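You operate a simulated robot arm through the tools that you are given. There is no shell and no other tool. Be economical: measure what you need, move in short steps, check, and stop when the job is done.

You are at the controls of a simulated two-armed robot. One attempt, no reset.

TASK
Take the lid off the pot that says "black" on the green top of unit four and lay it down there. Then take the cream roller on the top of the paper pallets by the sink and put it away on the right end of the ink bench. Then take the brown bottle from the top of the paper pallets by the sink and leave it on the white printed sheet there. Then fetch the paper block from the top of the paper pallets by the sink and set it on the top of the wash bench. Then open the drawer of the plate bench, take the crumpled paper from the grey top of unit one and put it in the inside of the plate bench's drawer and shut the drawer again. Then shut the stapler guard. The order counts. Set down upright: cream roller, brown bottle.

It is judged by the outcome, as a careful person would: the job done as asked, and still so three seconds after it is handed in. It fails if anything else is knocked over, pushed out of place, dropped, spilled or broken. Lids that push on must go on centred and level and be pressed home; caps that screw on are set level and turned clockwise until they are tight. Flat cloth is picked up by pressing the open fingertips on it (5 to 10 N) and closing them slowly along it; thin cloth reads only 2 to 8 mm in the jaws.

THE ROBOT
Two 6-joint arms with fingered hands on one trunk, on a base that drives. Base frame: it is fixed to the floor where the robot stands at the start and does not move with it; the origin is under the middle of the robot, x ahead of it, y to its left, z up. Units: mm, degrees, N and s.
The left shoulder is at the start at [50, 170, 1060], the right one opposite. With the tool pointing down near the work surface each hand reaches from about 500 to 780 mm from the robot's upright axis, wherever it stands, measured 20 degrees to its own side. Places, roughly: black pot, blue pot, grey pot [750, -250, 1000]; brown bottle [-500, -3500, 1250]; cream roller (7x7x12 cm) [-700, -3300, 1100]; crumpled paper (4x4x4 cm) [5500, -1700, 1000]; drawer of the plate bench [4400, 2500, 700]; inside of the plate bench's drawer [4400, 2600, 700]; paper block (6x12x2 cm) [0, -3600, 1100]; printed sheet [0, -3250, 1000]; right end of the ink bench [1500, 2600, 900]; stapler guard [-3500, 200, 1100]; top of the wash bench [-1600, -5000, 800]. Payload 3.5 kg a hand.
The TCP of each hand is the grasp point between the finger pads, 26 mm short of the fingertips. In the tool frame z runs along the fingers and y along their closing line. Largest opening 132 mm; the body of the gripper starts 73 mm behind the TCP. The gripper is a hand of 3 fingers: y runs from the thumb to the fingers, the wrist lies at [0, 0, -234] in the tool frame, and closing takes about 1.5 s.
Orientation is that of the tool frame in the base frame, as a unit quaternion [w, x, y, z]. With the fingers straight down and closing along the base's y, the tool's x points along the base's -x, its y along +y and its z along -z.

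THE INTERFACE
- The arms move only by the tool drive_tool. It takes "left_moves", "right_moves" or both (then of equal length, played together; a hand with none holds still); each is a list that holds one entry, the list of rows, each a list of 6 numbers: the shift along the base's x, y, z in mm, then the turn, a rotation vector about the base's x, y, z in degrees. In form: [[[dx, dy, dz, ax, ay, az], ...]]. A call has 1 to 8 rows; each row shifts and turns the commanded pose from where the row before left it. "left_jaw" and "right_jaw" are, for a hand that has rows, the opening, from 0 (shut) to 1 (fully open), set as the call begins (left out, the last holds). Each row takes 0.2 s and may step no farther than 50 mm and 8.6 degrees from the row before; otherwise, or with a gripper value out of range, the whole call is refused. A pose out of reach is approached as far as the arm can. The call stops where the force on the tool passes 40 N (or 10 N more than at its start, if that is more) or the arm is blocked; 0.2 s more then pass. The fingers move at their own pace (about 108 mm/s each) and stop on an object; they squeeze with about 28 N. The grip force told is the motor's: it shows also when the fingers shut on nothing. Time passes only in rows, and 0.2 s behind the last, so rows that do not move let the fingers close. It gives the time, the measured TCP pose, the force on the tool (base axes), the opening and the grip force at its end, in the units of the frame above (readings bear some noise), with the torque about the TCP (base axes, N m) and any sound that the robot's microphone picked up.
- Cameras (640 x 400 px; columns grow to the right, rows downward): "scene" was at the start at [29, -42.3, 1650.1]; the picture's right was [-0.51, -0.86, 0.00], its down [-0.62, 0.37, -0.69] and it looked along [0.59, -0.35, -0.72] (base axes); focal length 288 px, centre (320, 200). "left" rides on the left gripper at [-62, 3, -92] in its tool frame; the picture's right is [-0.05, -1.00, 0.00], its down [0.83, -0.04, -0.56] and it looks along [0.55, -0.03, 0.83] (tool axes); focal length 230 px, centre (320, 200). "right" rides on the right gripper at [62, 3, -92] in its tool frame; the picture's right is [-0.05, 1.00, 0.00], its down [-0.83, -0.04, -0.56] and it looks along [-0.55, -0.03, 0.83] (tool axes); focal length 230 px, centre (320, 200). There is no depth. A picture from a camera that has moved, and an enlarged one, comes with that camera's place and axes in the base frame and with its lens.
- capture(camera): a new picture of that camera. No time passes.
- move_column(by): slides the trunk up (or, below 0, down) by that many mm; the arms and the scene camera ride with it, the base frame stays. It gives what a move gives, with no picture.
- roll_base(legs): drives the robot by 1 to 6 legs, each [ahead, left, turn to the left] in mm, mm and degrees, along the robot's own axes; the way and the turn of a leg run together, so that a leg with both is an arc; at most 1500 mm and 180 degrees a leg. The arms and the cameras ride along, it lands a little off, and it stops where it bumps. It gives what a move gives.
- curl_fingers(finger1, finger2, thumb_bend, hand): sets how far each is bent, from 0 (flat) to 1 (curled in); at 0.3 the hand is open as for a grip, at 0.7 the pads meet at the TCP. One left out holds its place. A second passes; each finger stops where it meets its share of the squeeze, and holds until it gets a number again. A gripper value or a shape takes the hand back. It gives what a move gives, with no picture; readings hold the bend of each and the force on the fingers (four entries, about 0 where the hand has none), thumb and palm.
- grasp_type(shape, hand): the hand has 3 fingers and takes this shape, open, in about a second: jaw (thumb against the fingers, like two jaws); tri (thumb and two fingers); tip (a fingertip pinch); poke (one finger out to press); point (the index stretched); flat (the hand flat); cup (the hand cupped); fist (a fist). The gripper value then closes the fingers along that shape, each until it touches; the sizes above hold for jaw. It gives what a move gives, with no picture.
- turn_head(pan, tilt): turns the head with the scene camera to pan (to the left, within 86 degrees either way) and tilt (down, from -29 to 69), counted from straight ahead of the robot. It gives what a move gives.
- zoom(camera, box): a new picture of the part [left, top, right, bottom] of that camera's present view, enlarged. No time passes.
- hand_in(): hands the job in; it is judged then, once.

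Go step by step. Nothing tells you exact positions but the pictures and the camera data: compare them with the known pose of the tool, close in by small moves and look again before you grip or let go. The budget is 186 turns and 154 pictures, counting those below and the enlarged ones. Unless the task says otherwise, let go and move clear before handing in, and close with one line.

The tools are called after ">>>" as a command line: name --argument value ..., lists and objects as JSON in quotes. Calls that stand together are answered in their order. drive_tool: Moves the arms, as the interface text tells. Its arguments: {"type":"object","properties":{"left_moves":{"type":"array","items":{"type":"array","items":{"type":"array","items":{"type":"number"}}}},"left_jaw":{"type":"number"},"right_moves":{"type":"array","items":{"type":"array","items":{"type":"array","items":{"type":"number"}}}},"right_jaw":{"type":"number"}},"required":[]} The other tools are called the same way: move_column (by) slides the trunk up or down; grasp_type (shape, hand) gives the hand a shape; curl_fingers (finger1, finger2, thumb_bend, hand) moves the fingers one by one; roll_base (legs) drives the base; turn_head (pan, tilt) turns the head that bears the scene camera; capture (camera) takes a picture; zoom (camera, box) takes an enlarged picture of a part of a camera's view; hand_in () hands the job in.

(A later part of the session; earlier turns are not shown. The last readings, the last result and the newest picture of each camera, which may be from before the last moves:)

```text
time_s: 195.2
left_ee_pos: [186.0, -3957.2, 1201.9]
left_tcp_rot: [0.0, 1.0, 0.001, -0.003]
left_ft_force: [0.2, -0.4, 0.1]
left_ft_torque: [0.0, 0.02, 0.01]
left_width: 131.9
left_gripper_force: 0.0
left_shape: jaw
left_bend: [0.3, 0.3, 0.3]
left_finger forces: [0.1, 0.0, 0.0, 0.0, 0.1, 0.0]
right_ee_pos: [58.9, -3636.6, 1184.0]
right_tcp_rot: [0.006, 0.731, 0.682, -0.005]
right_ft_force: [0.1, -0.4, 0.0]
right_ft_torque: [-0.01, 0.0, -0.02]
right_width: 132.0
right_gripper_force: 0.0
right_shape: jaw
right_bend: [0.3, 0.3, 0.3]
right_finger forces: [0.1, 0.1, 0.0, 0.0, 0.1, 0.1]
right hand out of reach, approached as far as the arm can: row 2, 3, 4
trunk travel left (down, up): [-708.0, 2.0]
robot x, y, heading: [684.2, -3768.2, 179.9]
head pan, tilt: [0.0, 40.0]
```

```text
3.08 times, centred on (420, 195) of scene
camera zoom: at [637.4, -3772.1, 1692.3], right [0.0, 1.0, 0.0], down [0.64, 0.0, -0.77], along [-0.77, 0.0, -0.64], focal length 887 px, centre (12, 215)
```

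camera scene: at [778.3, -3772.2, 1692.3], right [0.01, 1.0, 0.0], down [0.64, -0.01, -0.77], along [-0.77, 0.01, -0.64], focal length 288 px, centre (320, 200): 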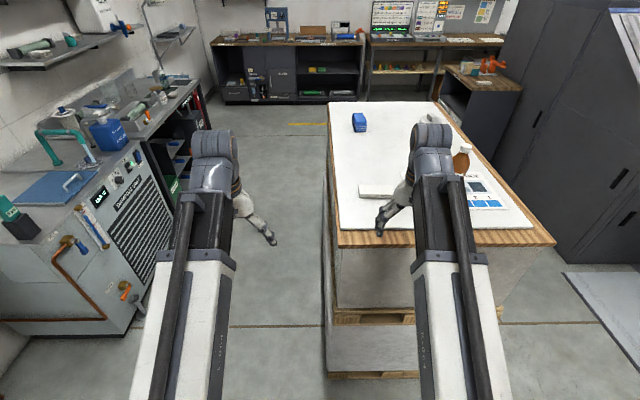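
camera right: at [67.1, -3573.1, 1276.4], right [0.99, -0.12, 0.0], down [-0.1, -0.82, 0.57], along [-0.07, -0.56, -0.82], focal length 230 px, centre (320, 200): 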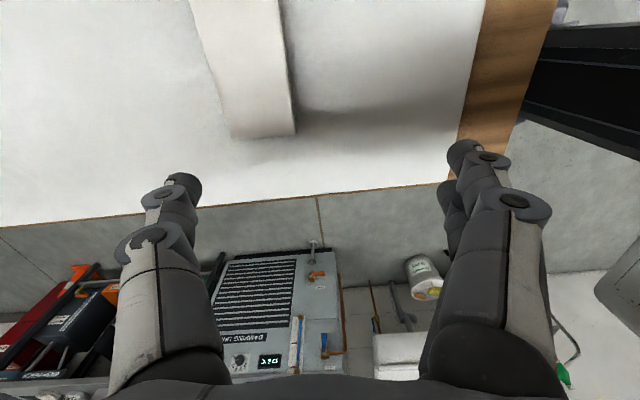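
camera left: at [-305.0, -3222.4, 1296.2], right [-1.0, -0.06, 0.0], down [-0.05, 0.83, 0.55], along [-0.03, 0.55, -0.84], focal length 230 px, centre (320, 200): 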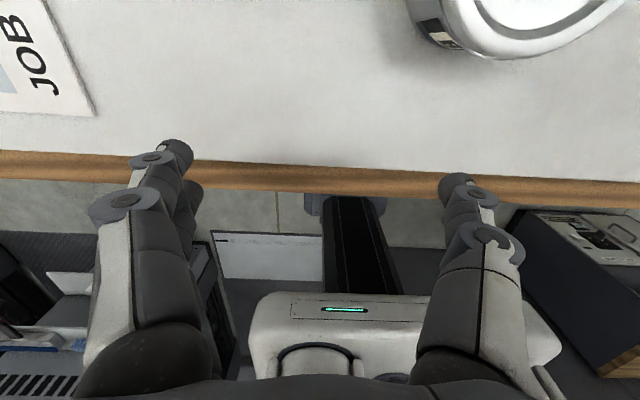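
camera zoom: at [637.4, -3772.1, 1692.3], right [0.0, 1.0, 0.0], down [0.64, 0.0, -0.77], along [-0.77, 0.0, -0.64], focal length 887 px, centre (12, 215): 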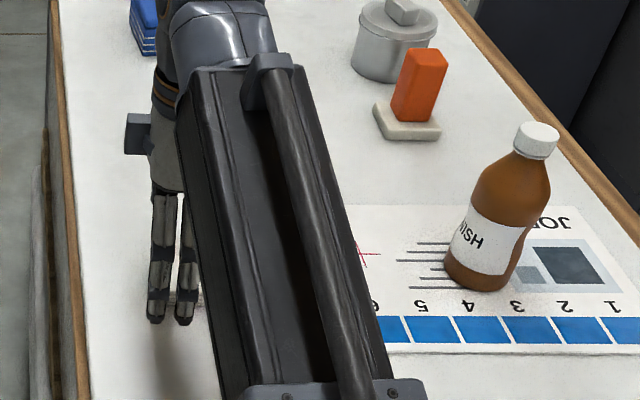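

The wrist can't reach that yaw here. I'll turn the hand back to about 45°, and instead stand at the corner with heading 225° so only 45° of wrist turn is needed.

>>> drive_tool --right_moves '[[[20, 15, 5, 0, 0, -8.4], [20, 15, 5, 0, 0, -8.4], [20, 15, 5, 0, 0, -8.4], [20, 15, 0, 0, 0, -8.4], [0, 10, 0, 0, 0, -8.4]]]'

>>> roll_base --legs '[[-170, 0, 0], [0, -470, 0], [0, 0, 45]]'

>>> roll_base --legs '[[135, -145, 0]]'

>>> capture --camera "right"

>>> capture --camera "scene"

```text
time_s: 196.4
left_ee_pos: [185.4, -3956.0, 1202.0]
left_tcp_rot: [0.001, 1.0, 0.0, -0.002]
left_ft_force: [0.7, -0.1, -0.3]
left_ft_torque: [-0.01, -0.03, 0.03]
left_width: 131.8
left_gripper_force: 0.1
left_shape: jaw
left_bend: [0.3, 0.3, 0.3]
left_finger forces: [0.0, 0.0, 0.1, 0.0, 0.1, 0.0]
right_ee_pos: [138.1, -3563.9, 1198.5]
right_tcp_rot: [0.002, 0.926, 0.376, -0.007]
right_ft_force: [0.7, -0.5, 0.3]
right_ft_torque: [0.0, -0.01, -0.01]
right_width: 131.8
right_gripper_force: 0.0
right_shape: jaw
right_bend: [0.3, 0.3, 0.3]
right_finger forces: [0.0, 0.0, 0.0, 0.0, 0.0, 0.0]
trunk travel left (down, up): [-708.0, 2.0]
robot x, y, heading: [684.0, -3769.4, 180.3]
head pan, tilt: [0.0, 40.0]
```

```text
time_s: 202.3
left_ee_pos: [637.3, -3784.7, 1202.6]
left_tcp_rot: [0.002, 0.922, 0.386, -0.002]
left_ft_force: [0.1, 1.6, 0.7]
left_ft_torque: [0.0, -0.01, 0.04]
left_width: 131.7
left_gripper_force: 0.1
left_shape: jaw
left_bend: [0.3, 0.3, 0.3]
left_finger forces: [0.0, 0.0, 0.0, 0.1, 0.0, 0.0]
right_ee_pos: [322.6, -3547.2, 1199.5]
right_tcp_rot: [0.004, 0.707, 0.707, -0.006]
right_ft_force: [-1.1, -0.3, 1.2]
right_ft_torque: [0.0, -0.01, -0.02]
right_width: 131.8
right_gripper_force: 0.1
right_shape: jaw
right_bend: [0.3, 0.3, 0.3]
right_finger forces: [0.0, 0.1, 0.0, 0.0, 0.0, 0.1]
trunk travel left (down, up): [-708.0, 2.0]
robot x, y, heading: [850.7, -3299.6, -134.3]
head pan, tilt: [0.0, 40.0]
```

```text
time_s: 203.9
left_ee_pos: [438.5, -3782.9, 1200.9]
left_tcp_rot: [0.002, 0.921, 0.388, -0.002]
left_ft_force: [-1.3, 0.8, -0.3]
left_ft_torque: [0.0, 0.0, 0.01]
left_width: 131.9
left_gripper_force: 0.2
left_shape: jaw
left_bend: [0.3, 0.3, 0.3]
left_finger forces: [0.1, 0.0, 0.0, 0.1, 0.1, 0.0]
right_ee_pos: [125.1, -3543.3, 1198.0]
right_tcp_rot: [0.004, 0.707, 0.707, -0.004]
right_ft_force: [-0.6, -0.3, 0.4]
right_ft_torque: [-0.03, -0.03, -0.02]
right_width: 131.8
right_gripper_force: 0.1
right_shape: jaw
right_bend: [0.3, 0.3, 0.3]
right_finger forces: [0.1, 0.1, 0.0, 0.0, 0.1, 0.0]
trunk travel left (down, up): [-708.0, 2.0]
robot x, y, heading: [660.4, -3297.7, -134.6]
head pan, tilt: [0.0, 40.0]
```

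```text
79 pictures are left
camera right: at [129.0, -3480.8, 1290.8], right [1.0, -0.05, 0.0], down [-0.04, -0.82, 0.57], along [-0.03, -0.57, -0.82], focal length 230 px, centre (320, 200)
```

right: 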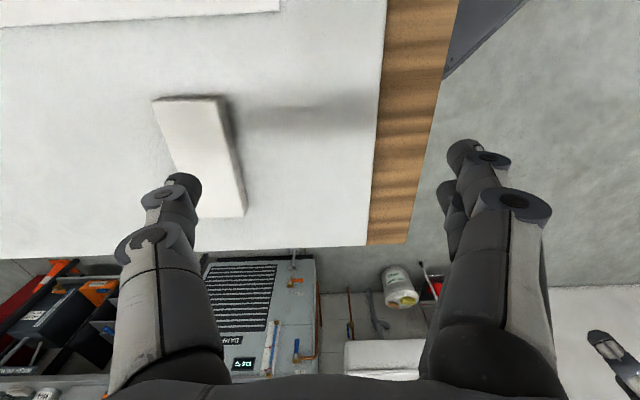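

```text
78 pictures are left
camera scene: at [621.7, -3332.3, 1692.3], right [-0.71, 0.7, 0.0], down [0.45, 0.46, -0.77], along [-0.54, -0.55, -0.64], focal length 288 px, centre (320, 200)
```

scene: 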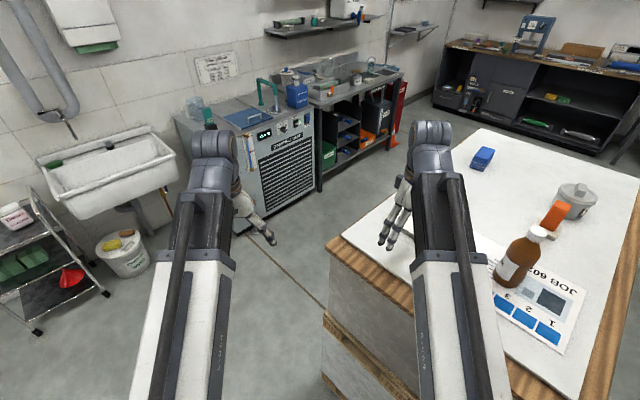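

>>> drive_tool --right_moves '[[[-37, -9, 0, 0, 0, 0], [-37, -9, -10, 0, 0, 0], [-35, -9, -20, 0, 0, -2], [0, 0, -15, 0, 0, 0], [0, 0, 0, 0, 0, 0]]]' --right_jaw 0.8

>>> capture --camera "right"

```text
time_s: 205.1
left_ee_pos: [439.9, -3783.5, 1201.2]
left_tcp_rot: [0.002, 0.922, 0.388, -0.003]
left_ft_force: [-0.4, 0.3, 0.4]
left_ft_torque: [0.02, -0.02, -0.01]
left_width: 131.9
left_gripper_force: 0.0
left_shape: jaw
left_bend: [0.3, 0.3, 0.3]
left_finger forces: [0.0, 0.1, 0.1, 0.1, 0.0, 0.0]
right_ee_pos: [14.8, -3572.2, 1151.0]
right_tcp_rot: [0.005, 0.72, 0.694, -0.005]
right_ft_force: [-0.5, -0.5, -0.5]
right_ft_torque: [-0.01, -0.03, 0.02]
right_width: 105.7
right_gripper_force: 0.0
right_shape: jaw
right_bend: [0.59, 0.59, 0.55]
right_finger forces: [0.0, 0.0, 0.0, 0.0, 0.0, 0.0]
trunk travel left (down, up): [-708.0, 2.0]
robot x, y, heading: [654.7, -3297.6, -134.5]
head pan, tilt: [0.0, 40.0]
```

```text
77 pictures are left
camera right: at [20.9, -3509.6, 1243.9], right [1.0, -0.09, 0.0], down [-0.07, -0.82, 0.57], along [-0.05, -0.56, -0.82], focal length 230 px, centre (320, 200)
```

right: 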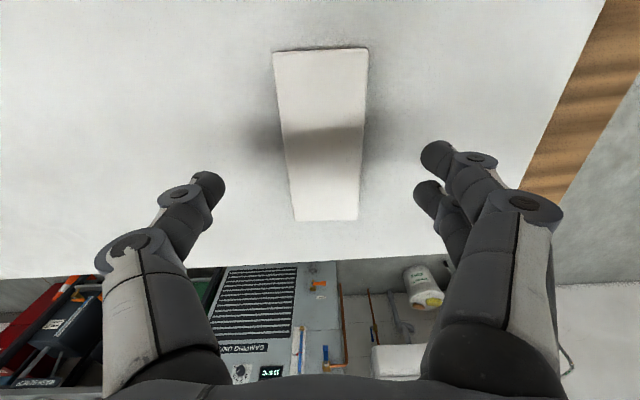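

>>> drive_tool --right_moves '[[[0, 2, -20, 0, 0, 0], [0, 0, -15, 0, 0, 0], [0, 0, -5, 0, 0, 0], [0, 0, 0, 0, 0, 0]]]'

>>> capture --camera "right"

```text
time_s: 206.1
left_ee_pos: [438.5, -3784.2, 1202.0]
left_tcp_rot: [0.002, 0.922, 0.388, -0.003]
left_ft_force: [-0.5, -0.4, -0.5]
left_ft_torque: [-0.01, 0.02, -0.02]
left_width: 131.5
left_gripper_force: 0.1
left_shape: jaw
left_bend: [0.3, 0.3, 0.3]
left_finger forces: [0.0, 0.1, 0.1, 0.0, 0.0, 0.0]
right_ee_pos: [16.3, -3570.4, 1114.0]
right_tcp_rot: [0.005, 0.72, 0.694, -0.005]
right_ft_force: [0.0, -0.3, -0.5]
right_ft_torque: [-0.01, 0.03, 0.01]
right_width: 105.6
right_gripper_force: 0.1
right_shape: jaw
right_bend: [0.59, 0.59, 0.55]
right_finger forces: [0.1, 0.0, 0.0, 0.1, 0.0, 0.0]
trunk travel left (down, up): [-708.0, 2.0]
robot x, y, heading: [652.9, -3299.5, -134.4]
head pan, tilt: [0.0, 40.0]
```

```text
76 pictures are left
camera right: at [21.9, -3506.7, 1205.8], right [1.0, -0.09, 0.0], down [-0.07, -0.82, 0.57], along [-0.05, -0.56, -0.82], focal length 230 px, centre (320, 200)
```

right: 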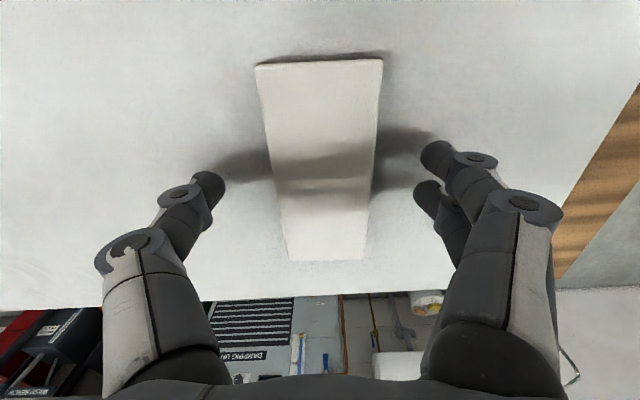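

>>> drive_tool --right_moves '[[[0, 0, -3, 0, 0, 0], [0, 0, -3, 0, 0, 0], [0, 0, -2, 0, 0, 0], [0, 0, 0, 0, 0, 0]]]'

>>> drive_tool --right_moves '[[[0, 0, 0, 0, 0, 0], [0, 0, 0, 0, 0, 0], [0, 0, 0, 0, 0, 0], [0, 0, 0, 0, 0, 0], [0, 0, 0, 0, 0, 0], [0, 0, 0, 0, 0, 0], [0, 0, 0, 0, 0, 0], [0, 0, 0, 0, 0, 0]]]' --right_jaw 0

>>> capture --camera "right"

```text
time_s: 207.1
left_ee_pos: [440.3, -3782.1, 1203.9]
left_tcp_rot: [0.002, 0.921, 0.389, -0.003]
left_ft_force: [0.9, 0.2, -0.2]
left_ft_torque: [0.01, -0.01, -0.01]
left_width: 132.2
left_gripper_force: 0.2
left_shape: jaw
left_bend: [0.3, 0.3, 0.3]
left_finger forces: [0.1, 0.0, 0.0, 0.1, 0.1, 0.0]
right_ee_pos: [16.7, -3569.3, 1106.9]
right_tcp_rot: [0.005, 0.72, 0.694, -0.005]
right_ft_force: [-1.8, -0.4, 7.0]
right_ft_torque: [0.08, -0.42, -0.02]
right_width: 105.2
right_gripper_force: 0.2
right_shape: jaw
right_bend: [0.6, 0.59, 0.55]
right_finger forces: [5.9, 1.5, 0.0, 0.0, 0.0, 0.0]
trunk travel left (down, up): [-708.0, 2.0]
robot x, y, heading: [656.5, -3299.0, -134.3]
head pan, tilt: [0.0, 40.0]
```

```text
time_s: 208.9
left_ee_pos: [442.1, -3782.9, 1202.4]
left_tcp_rot: [0.002, 0.922, 0.388, -0.003]
left_ft_force: [0.4, -0.3, 0.4]
left_ft_torque: [-0.01, -0.02, 0.0]
left_width: 131.7
left_gripper_force: 0.0
left_shape: jaw
left_bend: [0.3, 0.3, 0.3]
left_finger forces: [0.1, 0.0, 0.1, 0.0, 0.0, 0.1]
right_ee_pos: [17.8, -3570.5, 1106.7]
right_tcp_rot: [0.005, 0.719, 0.695, -0.006]
right_ft_force: [6.2, -1.7, 15.3]
right_ft_torque: [0.03, -0.93, -0.11]
right_width: 50.4
right_gripper_force: 27.9
right_shape: jaw
right_bend: [0.71, 0.71, 0.72]
right_finger forces: [19.6, 17.3, 0.0, 0.1, 21.6, 0.0]
trunk travel left (down, up): [-708.0, 2.0]
robot x, y, heading: [655.7, -3295.6, -134.2]
head pan, tilt: [0.0, 40.0]
```

```text
75 pictures are left
camera right: at [24.1, -3506.7, 1199.1], right [1.0, -0.09, 0.0], down [-0.07, -0.82, 0.57], along [-0.05, -0.57, -0.82], focal length 230 px, centre (320, 200)
```

right: 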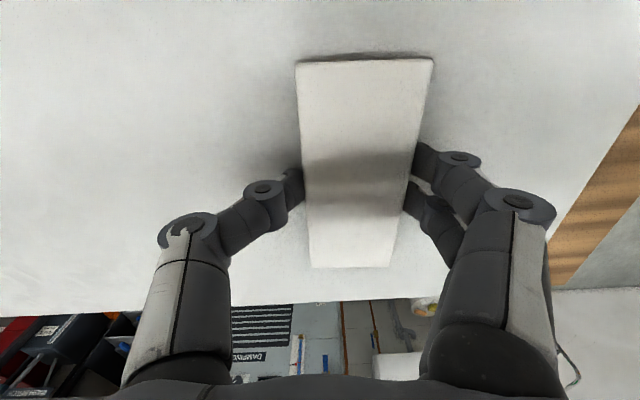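

Block is gripped. I lift and check.

>>> drive_tool --right_moves '[[[0, 0, 8, 0, 0, 0], [0, 0, 15, 0, 0, 0], [0, 0, 25, 0, 0, 0], [0, 0, 30, 0, 0, 0], [0, 0, 0, 0, 0, 0]]]'

>>> capture --camera "right"

```text
time_s: 210.1
left_ee_pos: [440.0, -3782.9, 1202.3]
left_tcp_rot: [0.002, 0.921, 0.388, -0.002]
left_ft_force: [0.8, 0.3, -0.3]
left_ft_torque: [0.0, 0.01, -0.01]
left_width: 131.8
left_gripper_force: 0.1
left_shape: jaw
left_bend: [0.3, 0.3, 0.3]
left_finger forces: [0.1, 0.1, 0.0, 0.0, 0.0, 0.1]
right_ee_pos: [18.4, -3571.0, 1184.4]
right_tcp_rot: [0.005, 0.719, 0.695, -0.005]
right_ft_force: [0.2, -0.2, -1.0]
right_ft_torque: [0.01, -0.01, 0.03]
right_width: 49.4
right_gripper_force: 28.0
right_shape: jaw
right_bend: [0.71, 0.71, 0.72]
right_finger forces: [13.5, 12.7, 0.0, 0.1, 26.3, 0.0]
trunk travel left (down, up): [-708.0, 2.0]
robot x, y, heading: [654.5, -3298.3, -134.2]
head pan, tilt: [0.0, 40.0]
```

```text
74 pictures are left
camera right: at [24.4, -3507.7, 1276.1], right [1.0, -0.09, 0.0], down [-0.07, -0.82, 0.57], along [-0.05, -0.56, -0.82], focal length 230 px, centre (320, 200)
```

right: 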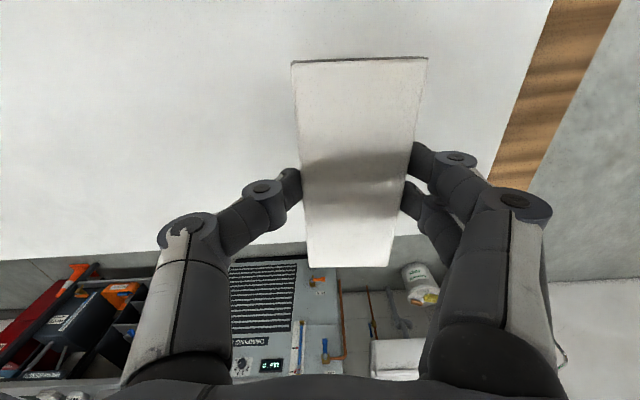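

Block is lifted. I retract it, back off from the pallet, and go round the front to the wash bench side.

>>> drive_tool --right_moves '[[[35, 15, 5, 0, 0, 0], [35, 15, 5, 0, 0, 0], [35, 15, 5, 0, 0, 0], [30, 13, 0, 0, 0, 0]]]'

>>> roll_base --legs '[[-220, 0, 0], [0, 0, 44], [-620, 0, 0]]'

>>> turn_head --pan -40 --tilt 40

>>> capture --camera "scene"

```text
time_s: 211.1
left_ee_pos: [440.1, -3783.2, 1201.7]
left_tcp_rot: [0.002, 0.922, 0.388, -0.003]
left_ft_force: [0.7, -0.1, 0.2]
left_ft_torque: [0.02, -0.04, 0.02]
left_width: 131.9
left_gripper_force: 0.1
left_shape: jaw
left_bend: [0.3, 0.3, 0.3]
left_finger forces: [0.1, 0.0, 0.1, 0.1, 0.0, 0.0]
right_ee_pos: [153.3, -3508.8, 1200.4]
right_tcp_rot: [0.004, 0.72, 0.694, -0.006]
right_ft_force: [0.3, -0.7, -1.3]
right_ft_torque: [-0.01, -0.02, -0.03]
right_width: 49.1
right_gripper_force: 27.9
right_shape: jaw
right_bend: [0.71, 0.71, 0.72]
right_finger forces: [13.5, 12.7, 0.1, 0.0, 26.2, 0.0]
trunk travel left (down, up): [-708.0, 2.0]
robot x, y, heading: [655.7, -3299.8, -134.6]
head pan, tilt: [0.0, 40.0]
```

```text
time_s: 217.9
left_ee_pos: [1003.0, -3021.5, 1200.9]
left_tcp_rot: [0.003, 0.713, 0.701, -0.002]
left_ft_force: [0.7, -0.8, 0.1]
left_ft_torque: [-0.02, 0.0, 0.05]
left_width: 131.9
left_gripper_force: 0.0
left_shape: jaw
left_bend: [0.3, 0.3, 0.3]
left_finger forces: [0.0, 0.0, 0.0, 0.0, 0.1, 0.0]
right_ee_pos: [607.5, -3018.5, 1200.3]
right_tcp_rot: [0.006, 0.413, 0.911, -0.004]
right_ft_force: [0.1, 0.2, -1.2]
right_ft_torque: [-0.01, 0.02, 0.0]
right_width: 49.3
right_gripper_force: 28.6
right_shape: jaw
right_bend: [0.71, 0.71, 0.72]
right_finger forces: [13.4, 12.6, 0.0, 0.0, 26.0, 0.0]
trunk travel left (down, up): [-708.0, 2.0]
robot x, y, heading: [826.8, -2525.0, -90.9]
head pan, tilt: [0.0, 40.0]
```

```text
time_s: 219.0
left_ee_pos: [1003.5, -3021.6, 1202.3]
left_tcp_rot: [0.002, 0.713, 0.701, -0.001]
left_ft_force: [0.2, 0.2, -0.3]
left_ft_torque: [0.0, 0.03, -0.02]
left_width: 131.8
left_gripper_force: 0.1
left_shape: jaw
left_bend: [0.3, 0.3, 0.3]
left_finger forces: [0.0, 0.0, 0.0, 0.0, 0.1, 0.1]
right_ee_pos: [607.0, -3019.2, 1199.7]
right_tcp_rot: [0.006, 0.412, 0.911, -0.004]
right_ft_force: [0.2, -0.6, -1.0]
right_ft_torque: [-0.01, 0.03, 0.01]
right_width: 49.3
right_gripper_force: 28.2
right_shape: jaw
right_bend: [0.71, 0.71, 0.72]
right_finger forces: [13.4, 12.5, 0.0, 0.1, 26.0, 0.0]
trunk travel left (down, up): [-708.0, 2.0]
robot x, y, heading: [828.4, -2525.7, -91.1]
head pan, tilt: [-40.0, 40.0]
```

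```text
73 pictures are left
camera scene: at [772.2, -2547.2, 1692.3], right [-0.75, 0.66, 0.0], down [0.42, 0.48, -0.77], along [-0.5, -0.58, -0.64], focal length 288 px, centre (320, 200)
```

scene: 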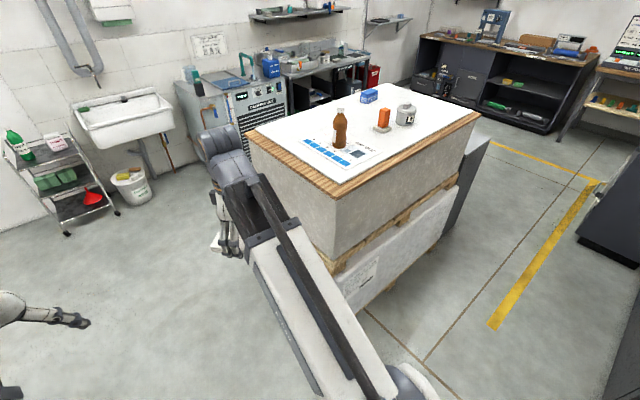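

>>> roll_base --legs '[[0, -1300, 1.1], [0, -1250, 0]]'

>>> turn_head --pan 0 --tilt 35

>>> capture --camera "scene"

```text
time_s: 230.2
left_ee_pos: [-1320.2, -3071.2, 1201.9]
left_tcp_rot: [0.001, 0.738, 0.675, -0.002]
left_ft_force: [0.8, 0.0, 0.7]
left_ft_torque: [0.01, 0.02, -0.03]
left_width: 131.8
left_gripper_force: 0.0
left_shape: jaw
left_bend: [0.3, 0.3, 0.3]
left_finger forces: [0.0, 0.0, 0.0, 0.1, 0.1, 0.1]
right_ee_pos: [-1716.5, -3039.9, 1199.5]
right_tcp_rot: [0.006, 0.445, 0.895, -0.004]
right_ft_force: [0.1, 0.6, -1.2]
right_ft_torque: [0.0, 0.04, 0.03]
right_width: 49.1
right_gripper_force: 28.1
right_shape: jaw
right_bend: [0.71, 0.71, 0.72]
right_finger forces: [13.4, 12.6, 0.0, 0.0, 26.1, 0.0]
trunk travel left (down, up): [-708.0, 2.0]
robot x, y, heading: [-1460.6, -2556.8, -95.2]
head pan, tilt: [-40.0, 40.0]
stopped in leg 2: the robot was blocked; the commanded pose is now the measured one
```

```text
time_s: 231.2
left_ee_pos: [-1322.1, -3071.3, 1201.6]
left_tcp_rot: [0.002, 0.739, 0.674, -0.001]
left_ft_force: [-0.4, 0.4, -0.5]
left_ft_torque: [-0.02, 0.0, 0.02]
left_width: 132.1
left_gripper_force: 0.1
left_shape: jaw
left_bend: [0.3, 0.3, 0.3]
left_finger forces: [0.0, 0.0, 0.0, 0.0, 0.0, 0.0]
right_ee_pos: [-1716.8, -3039.1, 1199.8]
right_tcp_rot: [0.006, 0.445, 0.895, -0.004]
right_ft_force: [0.6, -0.1, -1.7]
right_ft_torque: [-0.02, 0.03, 0.0]
right_width: 49.1
right_gripper_force: 27.9
right_shape: jaw
right_bend: [0.71, 0.71, 0.72]
right_finger forces: [13.3, 12.6, 0.1, 0.0, 26.1, 0.0]
trunk travel left (down, up): [-708.0, 2.0]
robot x, y, heading: [-1463.1, -2558.2, -95.4]
head pan, tilt: [0.0, 35.0]
```

```text
72 pictures are left
camera scene: at [-1465.0, -2608.7, 1699.8], right [-1.0, 0.09, 0.0], down [0.05, 0.57, -0.82], along [-0.08, -0.82, -0.57], focal length 288 px, centre (320, 200)
```

scene: 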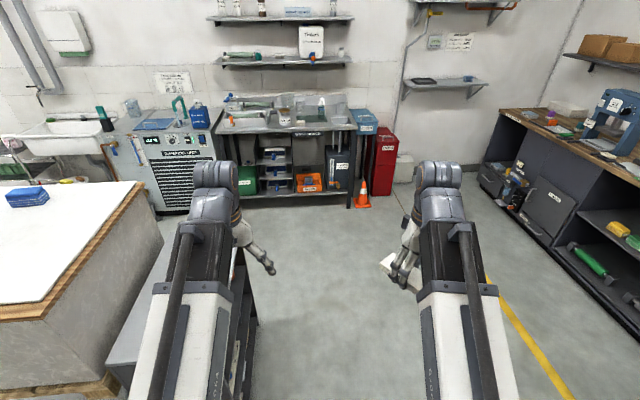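

>>> zoom --camera "scene" --box '[200, 60, 380, 220]'

>>> roll_base --legs '[[0, 25, 5.4], [450, 0, 0], [600, -110, 0]]'

>>> capture --camera "scene"

```text
2.50 times, centred on (290, 140) of scene
camera zoom: at [-1465.0, -2608.7, 1699.8], right [-1.0, 0.09, 0.0], down [0.05, 0.57, -0.82], along [-0.08, -0.82, -0.57], focal length 721 px, centre (395, 350)
```

zoom: 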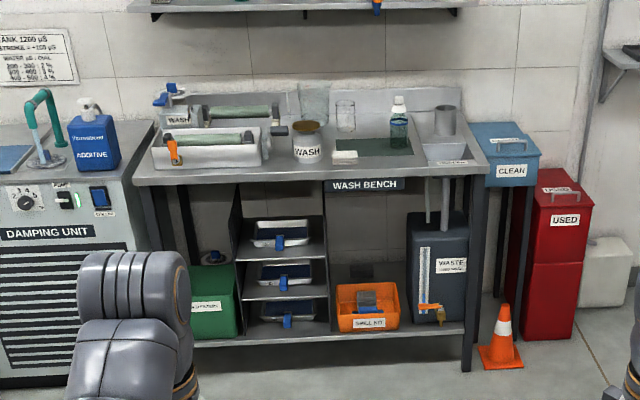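

```text
time_s: 237.5
left_ee_pos: [-1344.8, -4096.8, 1202.0]
left_tcp_rot: [0.002, 0.702, 0.712, 0.0]
left_ft_force: [1.0, -0.8, -0.5]
left_ft_torque: [0.03, 0.0, 0.0]
left_width: 131.8
left_gripper_force: 0.1
left_shape: jaw
left_bend: [0.3, 0.3, 0.3]
left_finger forces: [0.0, 0.1, 0.0, 0.0, 0.1, 0.0]
right_ee_pos: [-1741.3, -4108.6, 1199.4]
right_tcp_rot: [0.007, 0.398, 0.917, -0.002]
right_ft_force: [-0.6, -0.5, -0.8]
right_ft_torque: [0.02, 0.05, -0.03]
right_width: 49.2
right_gripper_force: 28.3
right_shape: jaw
right_bend: [0.71, 0.71, 0.72]
right_finger forces: [13.4, 12.6, 0.1, 0.0, 26.1, 0.0]
trunk travel left (down, up): [-708.0, 2.0]
robot x, y, heading: [-1537.9, -3602.5, -89.4]
head pan, tilt: [0.0, 35.0]
```

```text
70 pictures are left
camera scene: at [-1536.4, -3653.9, 1699.8], right [-1.0, -0.01, 0.0], down [-0.01, 0.57, -0.82], along [0.01, -0.82, -0.57], focal length 288 px, centre (320, 200)
```

scene: 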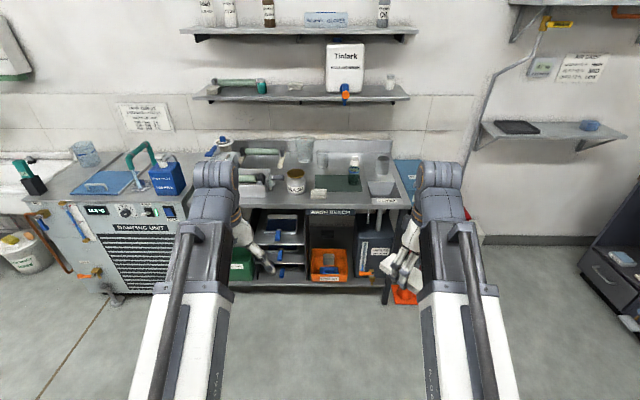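

>>> zoom --camera "scene" --box '[200, 120, 440, 290]'

```text
2.35 times, centred on (320, 205) of scene
camera zoom: at [-1536.4, -3653.9, 1699.8], right [-1.0, -0.01, 0.0], down [-0.01, 0.57, -0.82], along [0.01, -0.82, -0.57], focal length 678 px, centre (320, 188)
```

zoom: 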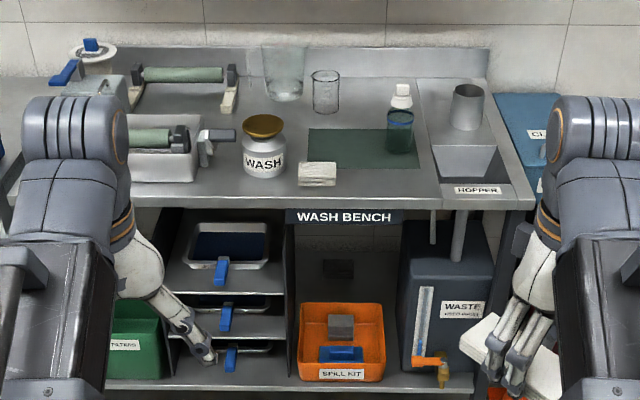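

Bench top ≈ z 825 with front edge y≈-4855; a free strip lies in front of the green mat around [-1650,-4915]. I drive up to it.

>>> roll_base --legs '[[738, 98, -0.6]]'

>>> drive_tool --right_moves '[[[0, 0, 0, 0, 0, 8], [0, 0, 0, 0, 0, 8], [0, 0, 0, 0, 0, 6], [0, 0, 0, 0, 0, 0]]]'

>>> move_column --by -150

>>> capture --camera "right"

>>> capture --camera "scene"

```text
time_s: 241.5
left_ee_pos: [-1248.5, -4839.5, 1201.4]
left_tcp_rot: [0.002, 0.707, 0.707, -0.002]
left_ft_force: [0.8, -0.3, -0.4]
left_ft_torque: [0.01, 0.03, 0.01]
left_width: 132.0
left_gripper_force: 0.0
left_shape: jaw
left_bend: [0.3, 0.3, 0.3]
left_finger forces: [0.0, 0.0, 0.1, 0.0, 0.0, 0.0]
right_ee_pos: [-1645.1, -4841.2, 1200.4]
right_tcp_rot: [0.006, 0.405, 0.914, -0.004]
right_ft_force: [-0.1, 0.2, -0.8]
right_ft_torque: [-0.01, 0.03, 0.02]
right_width: 49.0
right_gripper_force: 28.2
right_shape: jaw
right_bend: [0.71, 0.71, 0.72]
right_finger forces: [13.4, 12.6, 0.0, 0.1, 26.0, 0.1]
trunk travel left (down, up): [-708.0, 2.0]
robot x, y, heading: [-1432.8, -4340.0, -90.0]
head pan, tilt: [0.0, 35.0]
```

```text
time_s: 242.5
left_ee_pos: [-1248.2, -4837.3, 1202.6]
left_tcp_rot: [0.002, 0.708, 0.706, -0.001]
left_ft_force: [-0.5, 0.1, -0.4]
left_ft_torque: [0.0, -0.02, 0.01]
left_width: 132.2
left_gripper_force: 0.0
left_shape: jaw
left_bend: [0.3, 0.3, 0.3]
left_finger forces: [0.0, 0.0, 0.0, 0.1, 0.0, 0.0]
right_ee_pos: [-1644.9, -4841.4, 1200.1]
right_tcp_rot: [0.007, 0.223, 0.975, -0.003]
right_ft_force: [0.5, -0.5, -1.1]
right_ft_torque: [-0.03, 0.0, -0.03]
right_width: 49.1
right_gripper_force: 28.2
right_shape: jaw
right_bend: [0.71, 0.71, 0.72]
right_finger forces: [13.5, 12.6, 0.1, 0.1, 26.0, 0.0]
trunk travel left (down, up): [-708.0, 2.0]
robot x, y, heading: [-1432.7, -4340.2, -90.1]
head pan, tilt: [0.0, 35.0]
```

```text
time_s: 244.3
left_ee_pos: [-1247.9, -4837.8, 1052.7]
left_tcp_rot: [0.002, 0.708, 0.706, -0.001]
left_ft_force: [-0.1, -0.7, 0.5]
left_ft_torque: [0.01, -0.01, -0.02]
left_width: 131.8
left_gripper_force: 0.0
left_shape: jaw
left_bend: [0.3, 0.3, 0.3]
left_finger forces: [0.0, 0.0, 0.0, 0.1, 0.0, 0.1]
right_ee_pos: [-1645.3, -4842.0, 1051.7]
right_tcp_rot: [0.007, 0.224, 0.975, -0.002]
right_ft_force: [0.1, -0.3, -1.5]
right_ft_torque: [-0.04, -0.02, -0.04]
right_width: 49.1
right_gripper_force: 27.7
right_shape: jaw
right_bend: [0.71, 0.71, 0.72]
right_finger forces: [13.5, 12.7, 0.0, 0.0, 26.1, 0.0]
trunk travel left (down, up): [-558.0, 152.0]
robot x, y, heading: [-1429.9, -4343.4, -89.8]
head pan, tilt: [0.0, 35.0]
```

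```text
68 pictures are left
camera right: at [-1699.2, -4810.3, 1142.8], right [0.48, 0.88, 0.0], down [0.72, -0.4, 0.57], along [0.5, -0.27, -0.82], focal length 230 px, centre (320, 200)
```

right: 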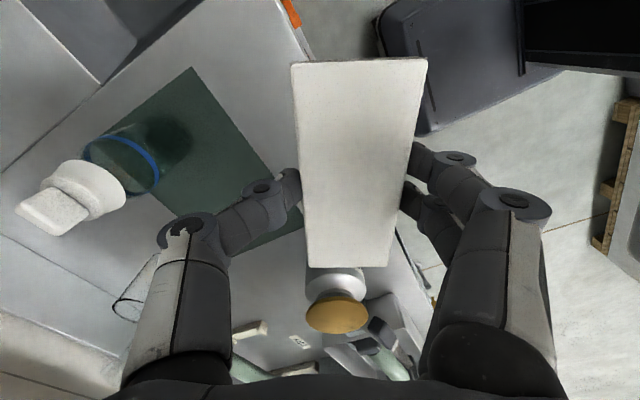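

```text
67 pictures are left
camera scene: at [-1432.5, -4390.4, 1549.9], right [-1.0, 0.0, 0.0], down [0.0, 0.57, -0.82], along [0.0, -0.82, -0.57], focal length 288 px, centre (320, 200)
```

scene: 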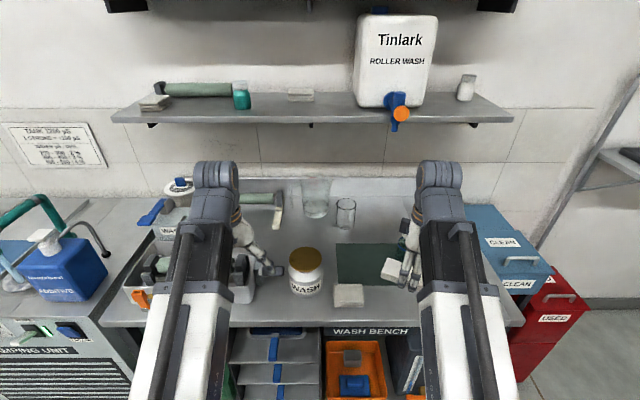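

>>> drive_tool --right_moves '[[[-3, -31, 0, 0, 0, 0], [-3, -32, 0, 0, 0, 0], [0, 0, -40, 0, 0, 0], [0, 0, -40, 0, 0, 0], [0, 0, -40, 0, 0, 0], [0, 0, -30, 0, 0, 0], [0, 0, 0, 0, 0, 0]]]'

>>> zoom --camera "scene" --box '[300, 200, 520, 350]'

>>> capture --camera "right"

```text
time_s: 245.9
left_ee_pos: [-1249.1, -4837.5, 1052.7]
left_tcp_rot: [0.002, 0.707, 0.707, -0.001]
left_ft_force: [-0.1, -0.4, -0.1]
left_ft_torque: [0.03, 0.0, 0.0]
left_width: 131.8
left_gripper_force: 0.1
left_shape: jaw
left_bend: [0.3, 0.3, 0.3]
left_finger forces: [0.0, 0.0, 0.0, 0.0, 0.1, 0.1]
right_ee_pos: [-1651.8, -4906.6, 902.7]
right_tcp_rot: [0.008, 0.223, 0.975, -0.002]
right_ft_force: [-0.4, -0.5, -0.9]
right_ft_torque: [0.01, 0.01, 0.03]
right_width: 49.2
right_gripper_force: 27.6
right_shape: jaw
right_bend: [0.71, 0.71, 0.72]
right_finger forces: [13.3, 12.6, 0.0, 0.0, 25.7, 0.0]
trunk travel left (down, up): [-558.0, 152.0]
robot x, y, heading: [-1431.1, -4342.6, -90.2]
head pan, tilt: [0.0, 35.0]
```

```text
2.67 times, centred on (410, 275) of scene
camera zoom: at [-1432.6, -4390.6, 1549.9], right [-1.0, 0.0, 0.0], down [0.0, 0.57, -0.82], along [0.0, -0.82, -0.57], focal length 769 px, centre (80, 0)
```

zoom: 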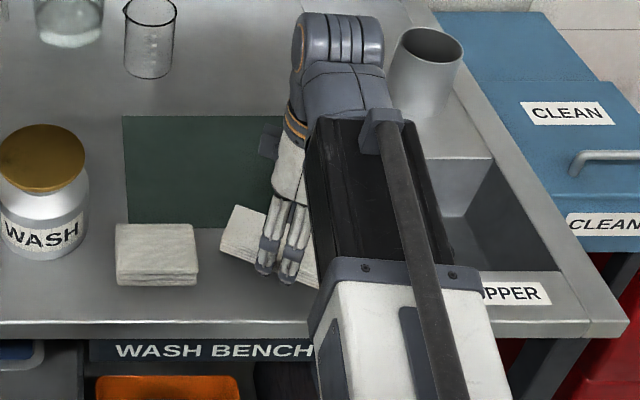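

```text
65 pictures are left
camera right: at [-1705.8, -4876.3, 995.3], right [0.48, 0.88, 0.0], down [0.72, -0.4, 0.57], along [0.5, -0.27, -0.82], focal length 230 px, centre (320, 200)
```

right: 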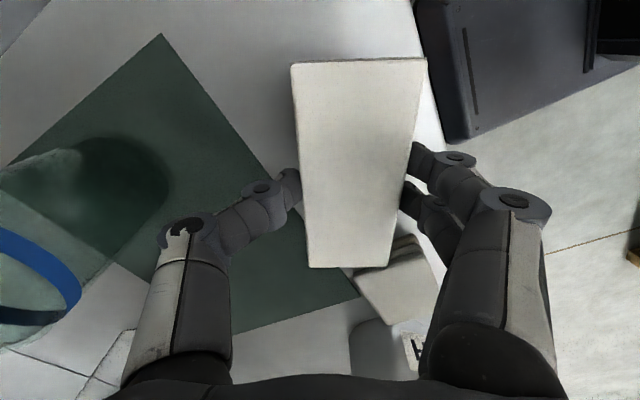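

>>> drive_tool --right_moves '[[[-22, 0, 0, 0, 0, 0], [0, 0, -20, 0, 0, 0], [0, 0, -12, 0, 0, 0], [0, 0, -4, 0, 0, 0], [0, 0, 0, 0, 0, 0]]]'

>>> drive_tool --right_moves '[[[0, 0, -3, 0, 0, 0], [0, 0, -3, 0, 0, 0], [0, 0, -3, 0, 0, 0], [0, 0, 0, 0, 0, 0]]]'

>>> zoom --camera "scene" --box '[300, 200, 520, 350]'

```text
time_s: 246.7
left_ee_pos: [-1248.1, -4837.1, 1052.5]
left_tcp_rot: [0.003, 0.708, 0.707, -0.002]
left_ft_force: [-0.2, 0.5, 0.1]
left_ft_torque: [0.03, -0.01, 0.01]
left_width: 131.9
left_gripper_force: 0.1
left_shape: jaw
left_bend: [0.3, 0.3, 0.3]
left_finger forces: [0.0, 0.0, 0.0, 0.0, 0.1, 0.1]
right_ee_pos: [-1673.0, -4905.2, 876.6]
right_tcp_rot: [0.008, 0.223, 0.975, -0.006]
right_ft_force: [-0.9, 4.3, 26.3]
right_ft_torque: [1.22, -0.38, 0.11]
right_width: 48.1
right_gripper_force: 27.8
right_shape: jaw
right_bend: [0.72, 0.72, 0.72]
right_finger forces: [26.2, 21.8, 0.0, 0.0, 24.0, 0.1]
trunk travel left (down, up): [-558.0, 152.0]
robot x, y, heading: [-1434.1, -4339.1, -90.1]
head pan, tilt: [0.0, 35.0]
stopped in row 4 (right hand): the force on the tool passed its limit at 46 N (the readings are from after the stop); the commanded pose is now the measured one
```

```text
time_s: 247.1
left_ee_pos: [-1247.7, -4836.2, 1053.0]
left_tcp_rot: [0.003, 0.707, 0.707, -0.002]
left_ft_force: [-0.2, 0.5, -0.2]
left_ft_torque: [-0.01, 0.0, 0.02]
left_width: 131.8
left_gripper_force: 0.0
left_shape: jaw
left_bend: [0.3, 0.3, 0.3]
left_finger forces: [0.0, 0.1, 0.0, 0.0, 0.1, 0.0]
right_ee_pos: [-1673.0, -4905.8, 875.3]
right_tcp_rot: [0.008, 0.222, 0.975, -0.007]
right_ft_force: [0.9, 5.1, 24.2]
right_ft_torque: [1.15, -0.31, 0.09]
right_width: 48.5
right_gripper_force: 28.1
right_shape: jaw
right_bend: [0.73, 0.72, 0.72]
right_finger forces: [25.4, 20.9, 0.0, 0.0, 23.0, 0.0]
trunk travel left (down, up): [-558.0, 152.0]
robot x, y, heading: [-1432.9, -4339.2, -90.2]
head pan, tilt: [0.0, 35.0]
stopped in row 1 (right hand): the force on the tool passed its limit at 44 N (the readings are from after the stop); the commanded pose is now the measured one
```

```text
2.67 times, centred on (410, 275) of scene
camera zoom: at [-1431.9, -4388.2, 1550.0], right [-1.0, 0.0, 0.0], down [0.0, 0.57, -0.82], along [0.0, -0.82, -0.57], focal length 769 px, centre (80, 0)
```

zoom: 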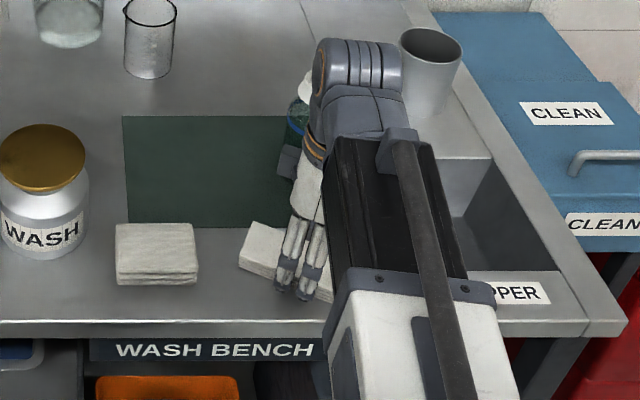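

Contact at bench height (~z 845). I ease up slightly, open, and rise.

>>> drive_tool --right_moves '[[[0, 0, 3, 0, 0, 0], [0, 0, 0, 0, 0, 0]]]'

>>> drive_tool --right_moves '[[[0, 0, 0, 0, 0, 0], [0, 0, 0, 0, 0, 0], [0, 0, 0, 0, 0, 0], [0, 0, 20, 0, 0, 0], [0, 0, 40, 0, 0, 0], [0, 0, 50, 0, 0, 0], [0, 0, 50, 0, 0, 0]]]' --right_jaw 0.65

>>> capture --camera "right"

>>> zoom --camera "scene" --box '[300, 200, 520, 350]'

```text
time_s: 247.7
left_ee_pos: [-1248.8, -4837.9, 1052.2]
left_tcp_rot: [0.003, 0.708, 0.706, -0.001]
left_ft_force: [0.6, 0.3, 0.3]
left_ft_torque: [0.01, 0.0, 0.02]
left_width: 131.7
left_gripper_force: 0.1
left_shape: jaw
left_bend: [0.3, 0.3, 0.3]
left_finger forces: [0.1, 0.1, 0.1, 0.0, 0.1, 0.0]
right_ee_pos: [-1672.4, -4907.9, 876.3]
right_tcp_rot: [0.007, 0.222, 0.975, -0.006]
right_ft_force: [0.0, 0.3, 0.7]
right_ft_torque: [0.1, -0.02, -0.02]
right_width: 48.5
right_gripper_force: 27.8
right_shape: jaw
right_bend: [0.72, 0.72, 0.72]
right_finger forces: [14.8, 13.2, 0.0, 0.0, 25.9, 0.0]
trunk travel left (down, up): [-558.0, 152.0]
robot x, y, heading: [-1430.8, -4339.8, -90.2]
head pan, tilt: [0.0, 35.0]
```

```text
time_s: 249.3
left_ee_pos: [-1249.1, -4838.1, 1052.9]
left_tcp_rot: [0.002, 0.708, 0.706, -0.001]
left_ft_force: [0.2, 0.4, -0.7]
left_ft_torque: [0.0, 0.0, 0.04]
left_width: 131.8
left_gripper_force: 0.1
left_shape: jaw
left_bend: [0.3, 0.3, 0.3]
left_finger forces: [0.1, 0.1, 0.0, 0.0, 0.1, 0.1]
right_ee_pos: [-1674.6, -4905.4, 1036.8]
right_tcp_rot: [0.008, 0.223, 0.975, -0.005]
right_ft_force: [0.9, 0.0, -0.9]
right_ft_torque: [-0.03, -0.01, -0.01]
right_width: 85.3
right_gripper_force: 0.2
right_shape: jaw
right_bend: [0.7, 0.7, 0.68]
right_finger forces: [0.0, 0.1, 0.1, 0.0, 0.1, 0.1]
trunk travel left (down, up): [-558.0, 152.0]
robot x, y, heading: [-1435.2, -4341.0, -90.0]
head pan, tilt: [0.0, 35.0]
```

```text
63 pictures are left
camera right: at [-1729.9, -4874.7, 1130.0], right [0.48, 0.88, -0.01], down [0.72, -0.39, 0.57], along [0.5, -0.28, -0.82], focal length 230 px, centre (320, 200)
```

right: 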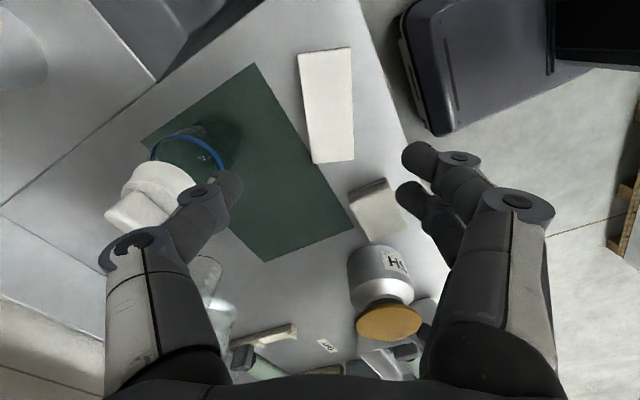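

```text
2.67 times, centred on (410, 275) of scene
camera zoom: at [-1432.5, -4390.4, 1549.8], right [-1.0, 0.0, 0.0], down [0.0, 0.57, -0.82], along [0.0, -0.82, -0.57], focal length 769 px, centre (80, 0)
```

zoom: 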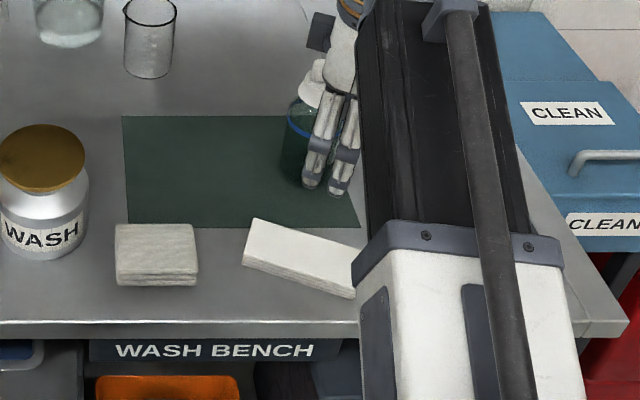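

Block lies on the wash bench. Now I reset the right wrist, raise the trunk, and back out toward the corridor, heading for the plate bench.

>>> drive_tool --right_moves '[[[5, 10, 0, 0, 0, -8.5], [5, 10, 0, 0, 0, -8.5], [5, 10, 0, 0, 0, -8.5], [5, 10, 0, 0, 0, -8.5], [5, 10, 0, 0, 0, -8.5], [0, 10, 0, 0, 0, -8.5], [0, 0, 0, 0, 0, -8.5], [0, 0, 0, 0, 0, -8]]]' --right_jaw 1

>>> move_column --by 150

>>> roll_base --legs '[[-650, 0, 0], [-700, -80, 0], [-440, 60, 0]]'

```text
time_s: 251.1
left_ee_pos: [-1248.1, -4837.4, 1052.9]
left_tcp_rot: [0.002, 0.708, 0.707, -0.001]
left_ft_force: [-1.0, 0.3, 0.5]
left_ft_torque: [0.0, -0.03, 0.03]
left_width: 132.1
left_gripper_force: 0.1
left_shape: jaw
left_bend: [0.3, 0.3, 0.3]
left_finger forces: [0.1, 0.1, 0.0, 0.1, 0.0, 0.0]
right_ee_pos: [-1648.3, -4847.0, 1036.5]
right_tcp_rot: [0.003, 0.727, 0.686, -0.009]
right_ft_force: [-0.1, 0.4, -0.7]
right_ft_torque: [0.04, 0.04, -0.01]
right_width: 132.0
right_gripper_force: 0.2
right_shape: jaw
right_bend: [0.3, 0.3, 0.3]
right_finger forces: [0.0, 0.0, 0.1, 0.0, 0.1, 0.0]
trunk travel left (down, up): [-558.0, 152.0]
robot x, y, heading: [-1430.3, -4339.5, -90.2]
head pan, tilt: [0.0, 35.0]
```

```text
time_s: 252.8
left_ee_pos: [-1247.4, -4838.1, 1202.5]
left_tcp_rot: [0.002, 0.707, 0.707, -0.001]
left_ft_force: [-0.8, 0.7, 0.5]
left_ft_torque: [-0.03, 0.01, 0.01]
left_width: 131.9
left_gripper_force: 0.0
left_shape: jaw
left_bend: [0.3, 0.3, 0.3]
left_finger forces: [0.0, 0.0, 0.1, 0.1, 0.0, 0.0]
right_ee_pos: [-1647.6, -4846.5, 1187.0]
right_tcp_rot: [0.002, 0.727, 0.687, -0.009]
right_ft_force: [-0.2, 0.2, -0.5]
right_ft_torque: [0.01, 0.05, -0.01]
right_width: 131.8
right_gripper_force: 0.1
right_shape: jaw
right_bend: [0.3, 0.3, 0.3]
right_finger forces: [0.0, 0.0, 0.1, 0.1, 0.0, 0.0]
trunk travel left (down, up): [-708.0, 2.0]
robot x, y, heading: [-1432.1, -4344.4, -90.2]
head pan, tilt: [0.0, 35.0]
```

```text
time_s: 261.6
left_ee_pos: [-1259.1, -3182.6, 1202.0]
left_tcp_rot: [0.002, 0.689, 0.724, -0.001]
left_ft_force: [0.5, 0.6, 0.4]
left_ft_torque: [0.01, -0.04, 0.0]
left_width: 131.6
left_gripper_force: 0.0
left_shape: jaw
left_bend: [0.3, 0.3, 0.3]
left_finger forces: [0.0, 0.0, 0.0, 0.0, 0.0, 0.0]
right_ee_pos: [-1658.8, -3212.3, 1187.6]
right_tcp_rot: [0.003, 0.71, 0.704, -0.009]
right_ft_force: [0.6, 0.3, 0.6]
right_ft_torque: [0.01, 0.0, -0.03]
right_width: 132.2
right_gripper_force: 0.0
right_shape: jaw
right_bend: [0.3, 0.3, 0.3]
right_finger forces: [0.1, 0.0, 0.0, 0.1, 0.0, 0.0]
trunk travel left (down, up): [-708.0, 2.0]
robot x, y, heading: [-1468.1, -2694.5, -87.2]
head pan, tilt: [0.0, 35.0]
stopped in leg 3: the robot was blocked; the commanded pose is now the measured one
```

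>>> roll_base --legs '[[0, 350, -2.8], [-150, 0, 0], [0, 1080, 0]]'

```text
time_s: 270.1
left_ee_pos: [171.7, -3037.1, 1203.0]
left_tcp_rot: [0.003, 0.709, 0.705, -0.002]
left_ft_force: [-0.3, 0.4, -0.7]
left_ft_torque: [-0.03, 0.04, -0.02]
left_width: 131.9
left_gripper_force: 0.0
left_shape: jaw
left_bend: [0.3, 0.3, 0.3]
left_finger forces: [0.0, 0.0, 0.1, 0.1, 0.0, 0.0]
right_ee_pos: [-229.9, -3046.1, 1187.4]
right_tcp_rot: [0.003, 0.728, 0.685, -0.009]
right_ft_force: [0.5, 0.1, 0.3]
right_ft_torque: [0.03, 0.02, 0.0]
right_width: 131.8
right_gripper_force: 0.2
right_shape: jaw
right_bend: [0.3, 0.3, 0.3]
right_finger forces: [0.0, 0.0, 0.1, 0.0, 0.1, 0.1]
trunk travel left (down, up): [-708.0, 2.0]
robot x, y, heading: [-10.1, -2539.8, -90.2]
head pan, tilt: [0.0, 35.0]
```

>>> roll_base --legs '[[-1450, 0, 0.2], [-1450, 0, 0]]'

>>> roll_base --legs '[[-750, 0, 0], [0, 0, 90], [1450, 0, 0], [1400, 0, 0]]'

>>> turn_head --pan 40 --tilt 25

>>> capture --camera "scene"

```text
time_s: 284.4
left_ee_pos: [192.4, -82.0, 1203.7]
left_tcp_rot: [0.003, 0.711, 0.703, -0.002]
left_ft_force: [0.4, -1.2, 0.2]
left_ft_torque: [0.01, 0.01, 0.01]
left_width: 131.7
left_gripper_force: 0.0
left_shape: jaw
left_bend: [0.3, 0.3, 0.3]
left_finger forces: [0.0, 0.1, 0.0, 0.0, 0.0, 0.0]
right_ee_pos: [-209.3, -87.5, 1187.4]
right_tcp_rot: [0.002, 0.73, 0.683, -0.009]
right_ft_force: [-0.5, 0.4, 0.0]
right_ft_torque: [0.02, -0.03, -0.01]
right_width: 131.8
right_gripper_force: 0.1
right_shape: jaw
right_bend: [0.3, 0.3, 0.3]
right_finger forces: [0.0, 0.0, 0.0, 0.1, 0.1, 0.0]
trunk travel left (down, up): [-708.0, 2.0]
robot x, y, heading: [12.9, 419.6, -90.6]
head pan, tilt: [0.0, 35.0]
```

```text
time_s: 305.7
left_ee_pos: [3385.4, 1310.6, 1202.5]
left_tcp_rot: [0.003, 0.013, 1.0, 0.001]
left_ft_force: [0.6, -0.6, 0.8]
left_ft_torque: [0.02, -0.01, -0.01]
left_width: 131.9
left_gripper_force: 0.0
left_shape: jaw
left_bend: [0.3, 0.3, 0.3]
left_finger forces: [0.0, 0.0, 0.1, 0.0, 0.1, 0.1]
right_ee_pos: [3386.0, 910.2, 1187.4]
right_tcp_rot: [0.009, 0.041, 0.999, -0.005]
right_ft_force: [0.2, -0.1, 0.5]
right_ft_torque: [0.0, 0.0, 0.0]
right_width: 131.8
right_gripper_force: 0.0
right_shape: jaw
right_bend: [0.3, 0.3, 0.3]
right_finger forces: [0.0, 0.0, 0.0, 0.0, 0.1, 0.0]
trunk travel left (down, up): [-708.0, 2.0]
robot x, y, heading: [2878.6, 1141.8, -1.7]
head pan, tilt: [0.0, 35.0]
```

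```text
time_s: 306.8
left_ee_pos: [3383.9, 1310.7, 1204.1]
left_tcp_rot: [0.003, 0.013, 1.0, 0.001]
left_ft_force: [0.6, 0.2, -1.1]
left_ft_torque: [-0.03, 0.01, 0.01]
left_width: 131.9
left_gripper_force: 0.1
left_shape: jaw
left_bend: [0.3, 0.3, 0.3]
left_finger forces: [0.1, 0.0, 0.0, 0.0, 0.1, 0.0]
right_ee_pos: [3384.7, 909.8, 1187.9]
right_tcp_rot: [0.008, 0.041, 0.999, -0.005]
right_ft_force: [0.1, 0.1, 0.0]
right_ft_torque: [-0.03, 0.03, 0.02]
right_width: 131.6
right_gripper_force: 0.0
right_shape: jaw
right_bend: [0.3, 0.3, 0.3]
right_finger forces: [0.0, 0.1, 0.0, 0.0, 0.1, 0.0]
trunk travel left (down, up): [-708.0, 2.0]
robot x, y, heading: [2887.3, 1136.9, -1.3]
head pan, tilt: [40.0, 25.0]
```

```text
61 pictures are left
camera scene: at [2916.2, 1195.0, 1715.6], right [0.62, -0.78, 0.0], down [-0.33, -0.26, -0.91], along [0.71, 0.56, -0.42], focal length 288 px, centre (320, 200)
```

scene: 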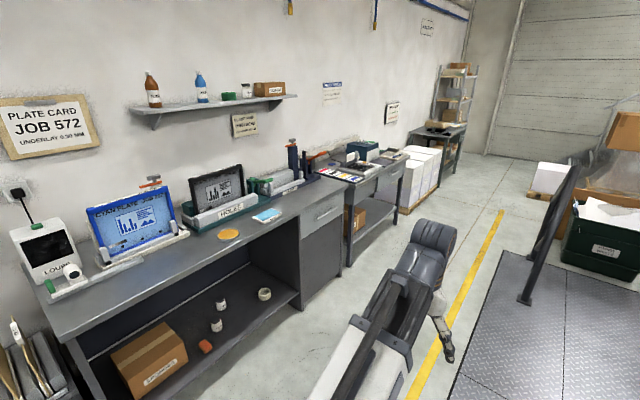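

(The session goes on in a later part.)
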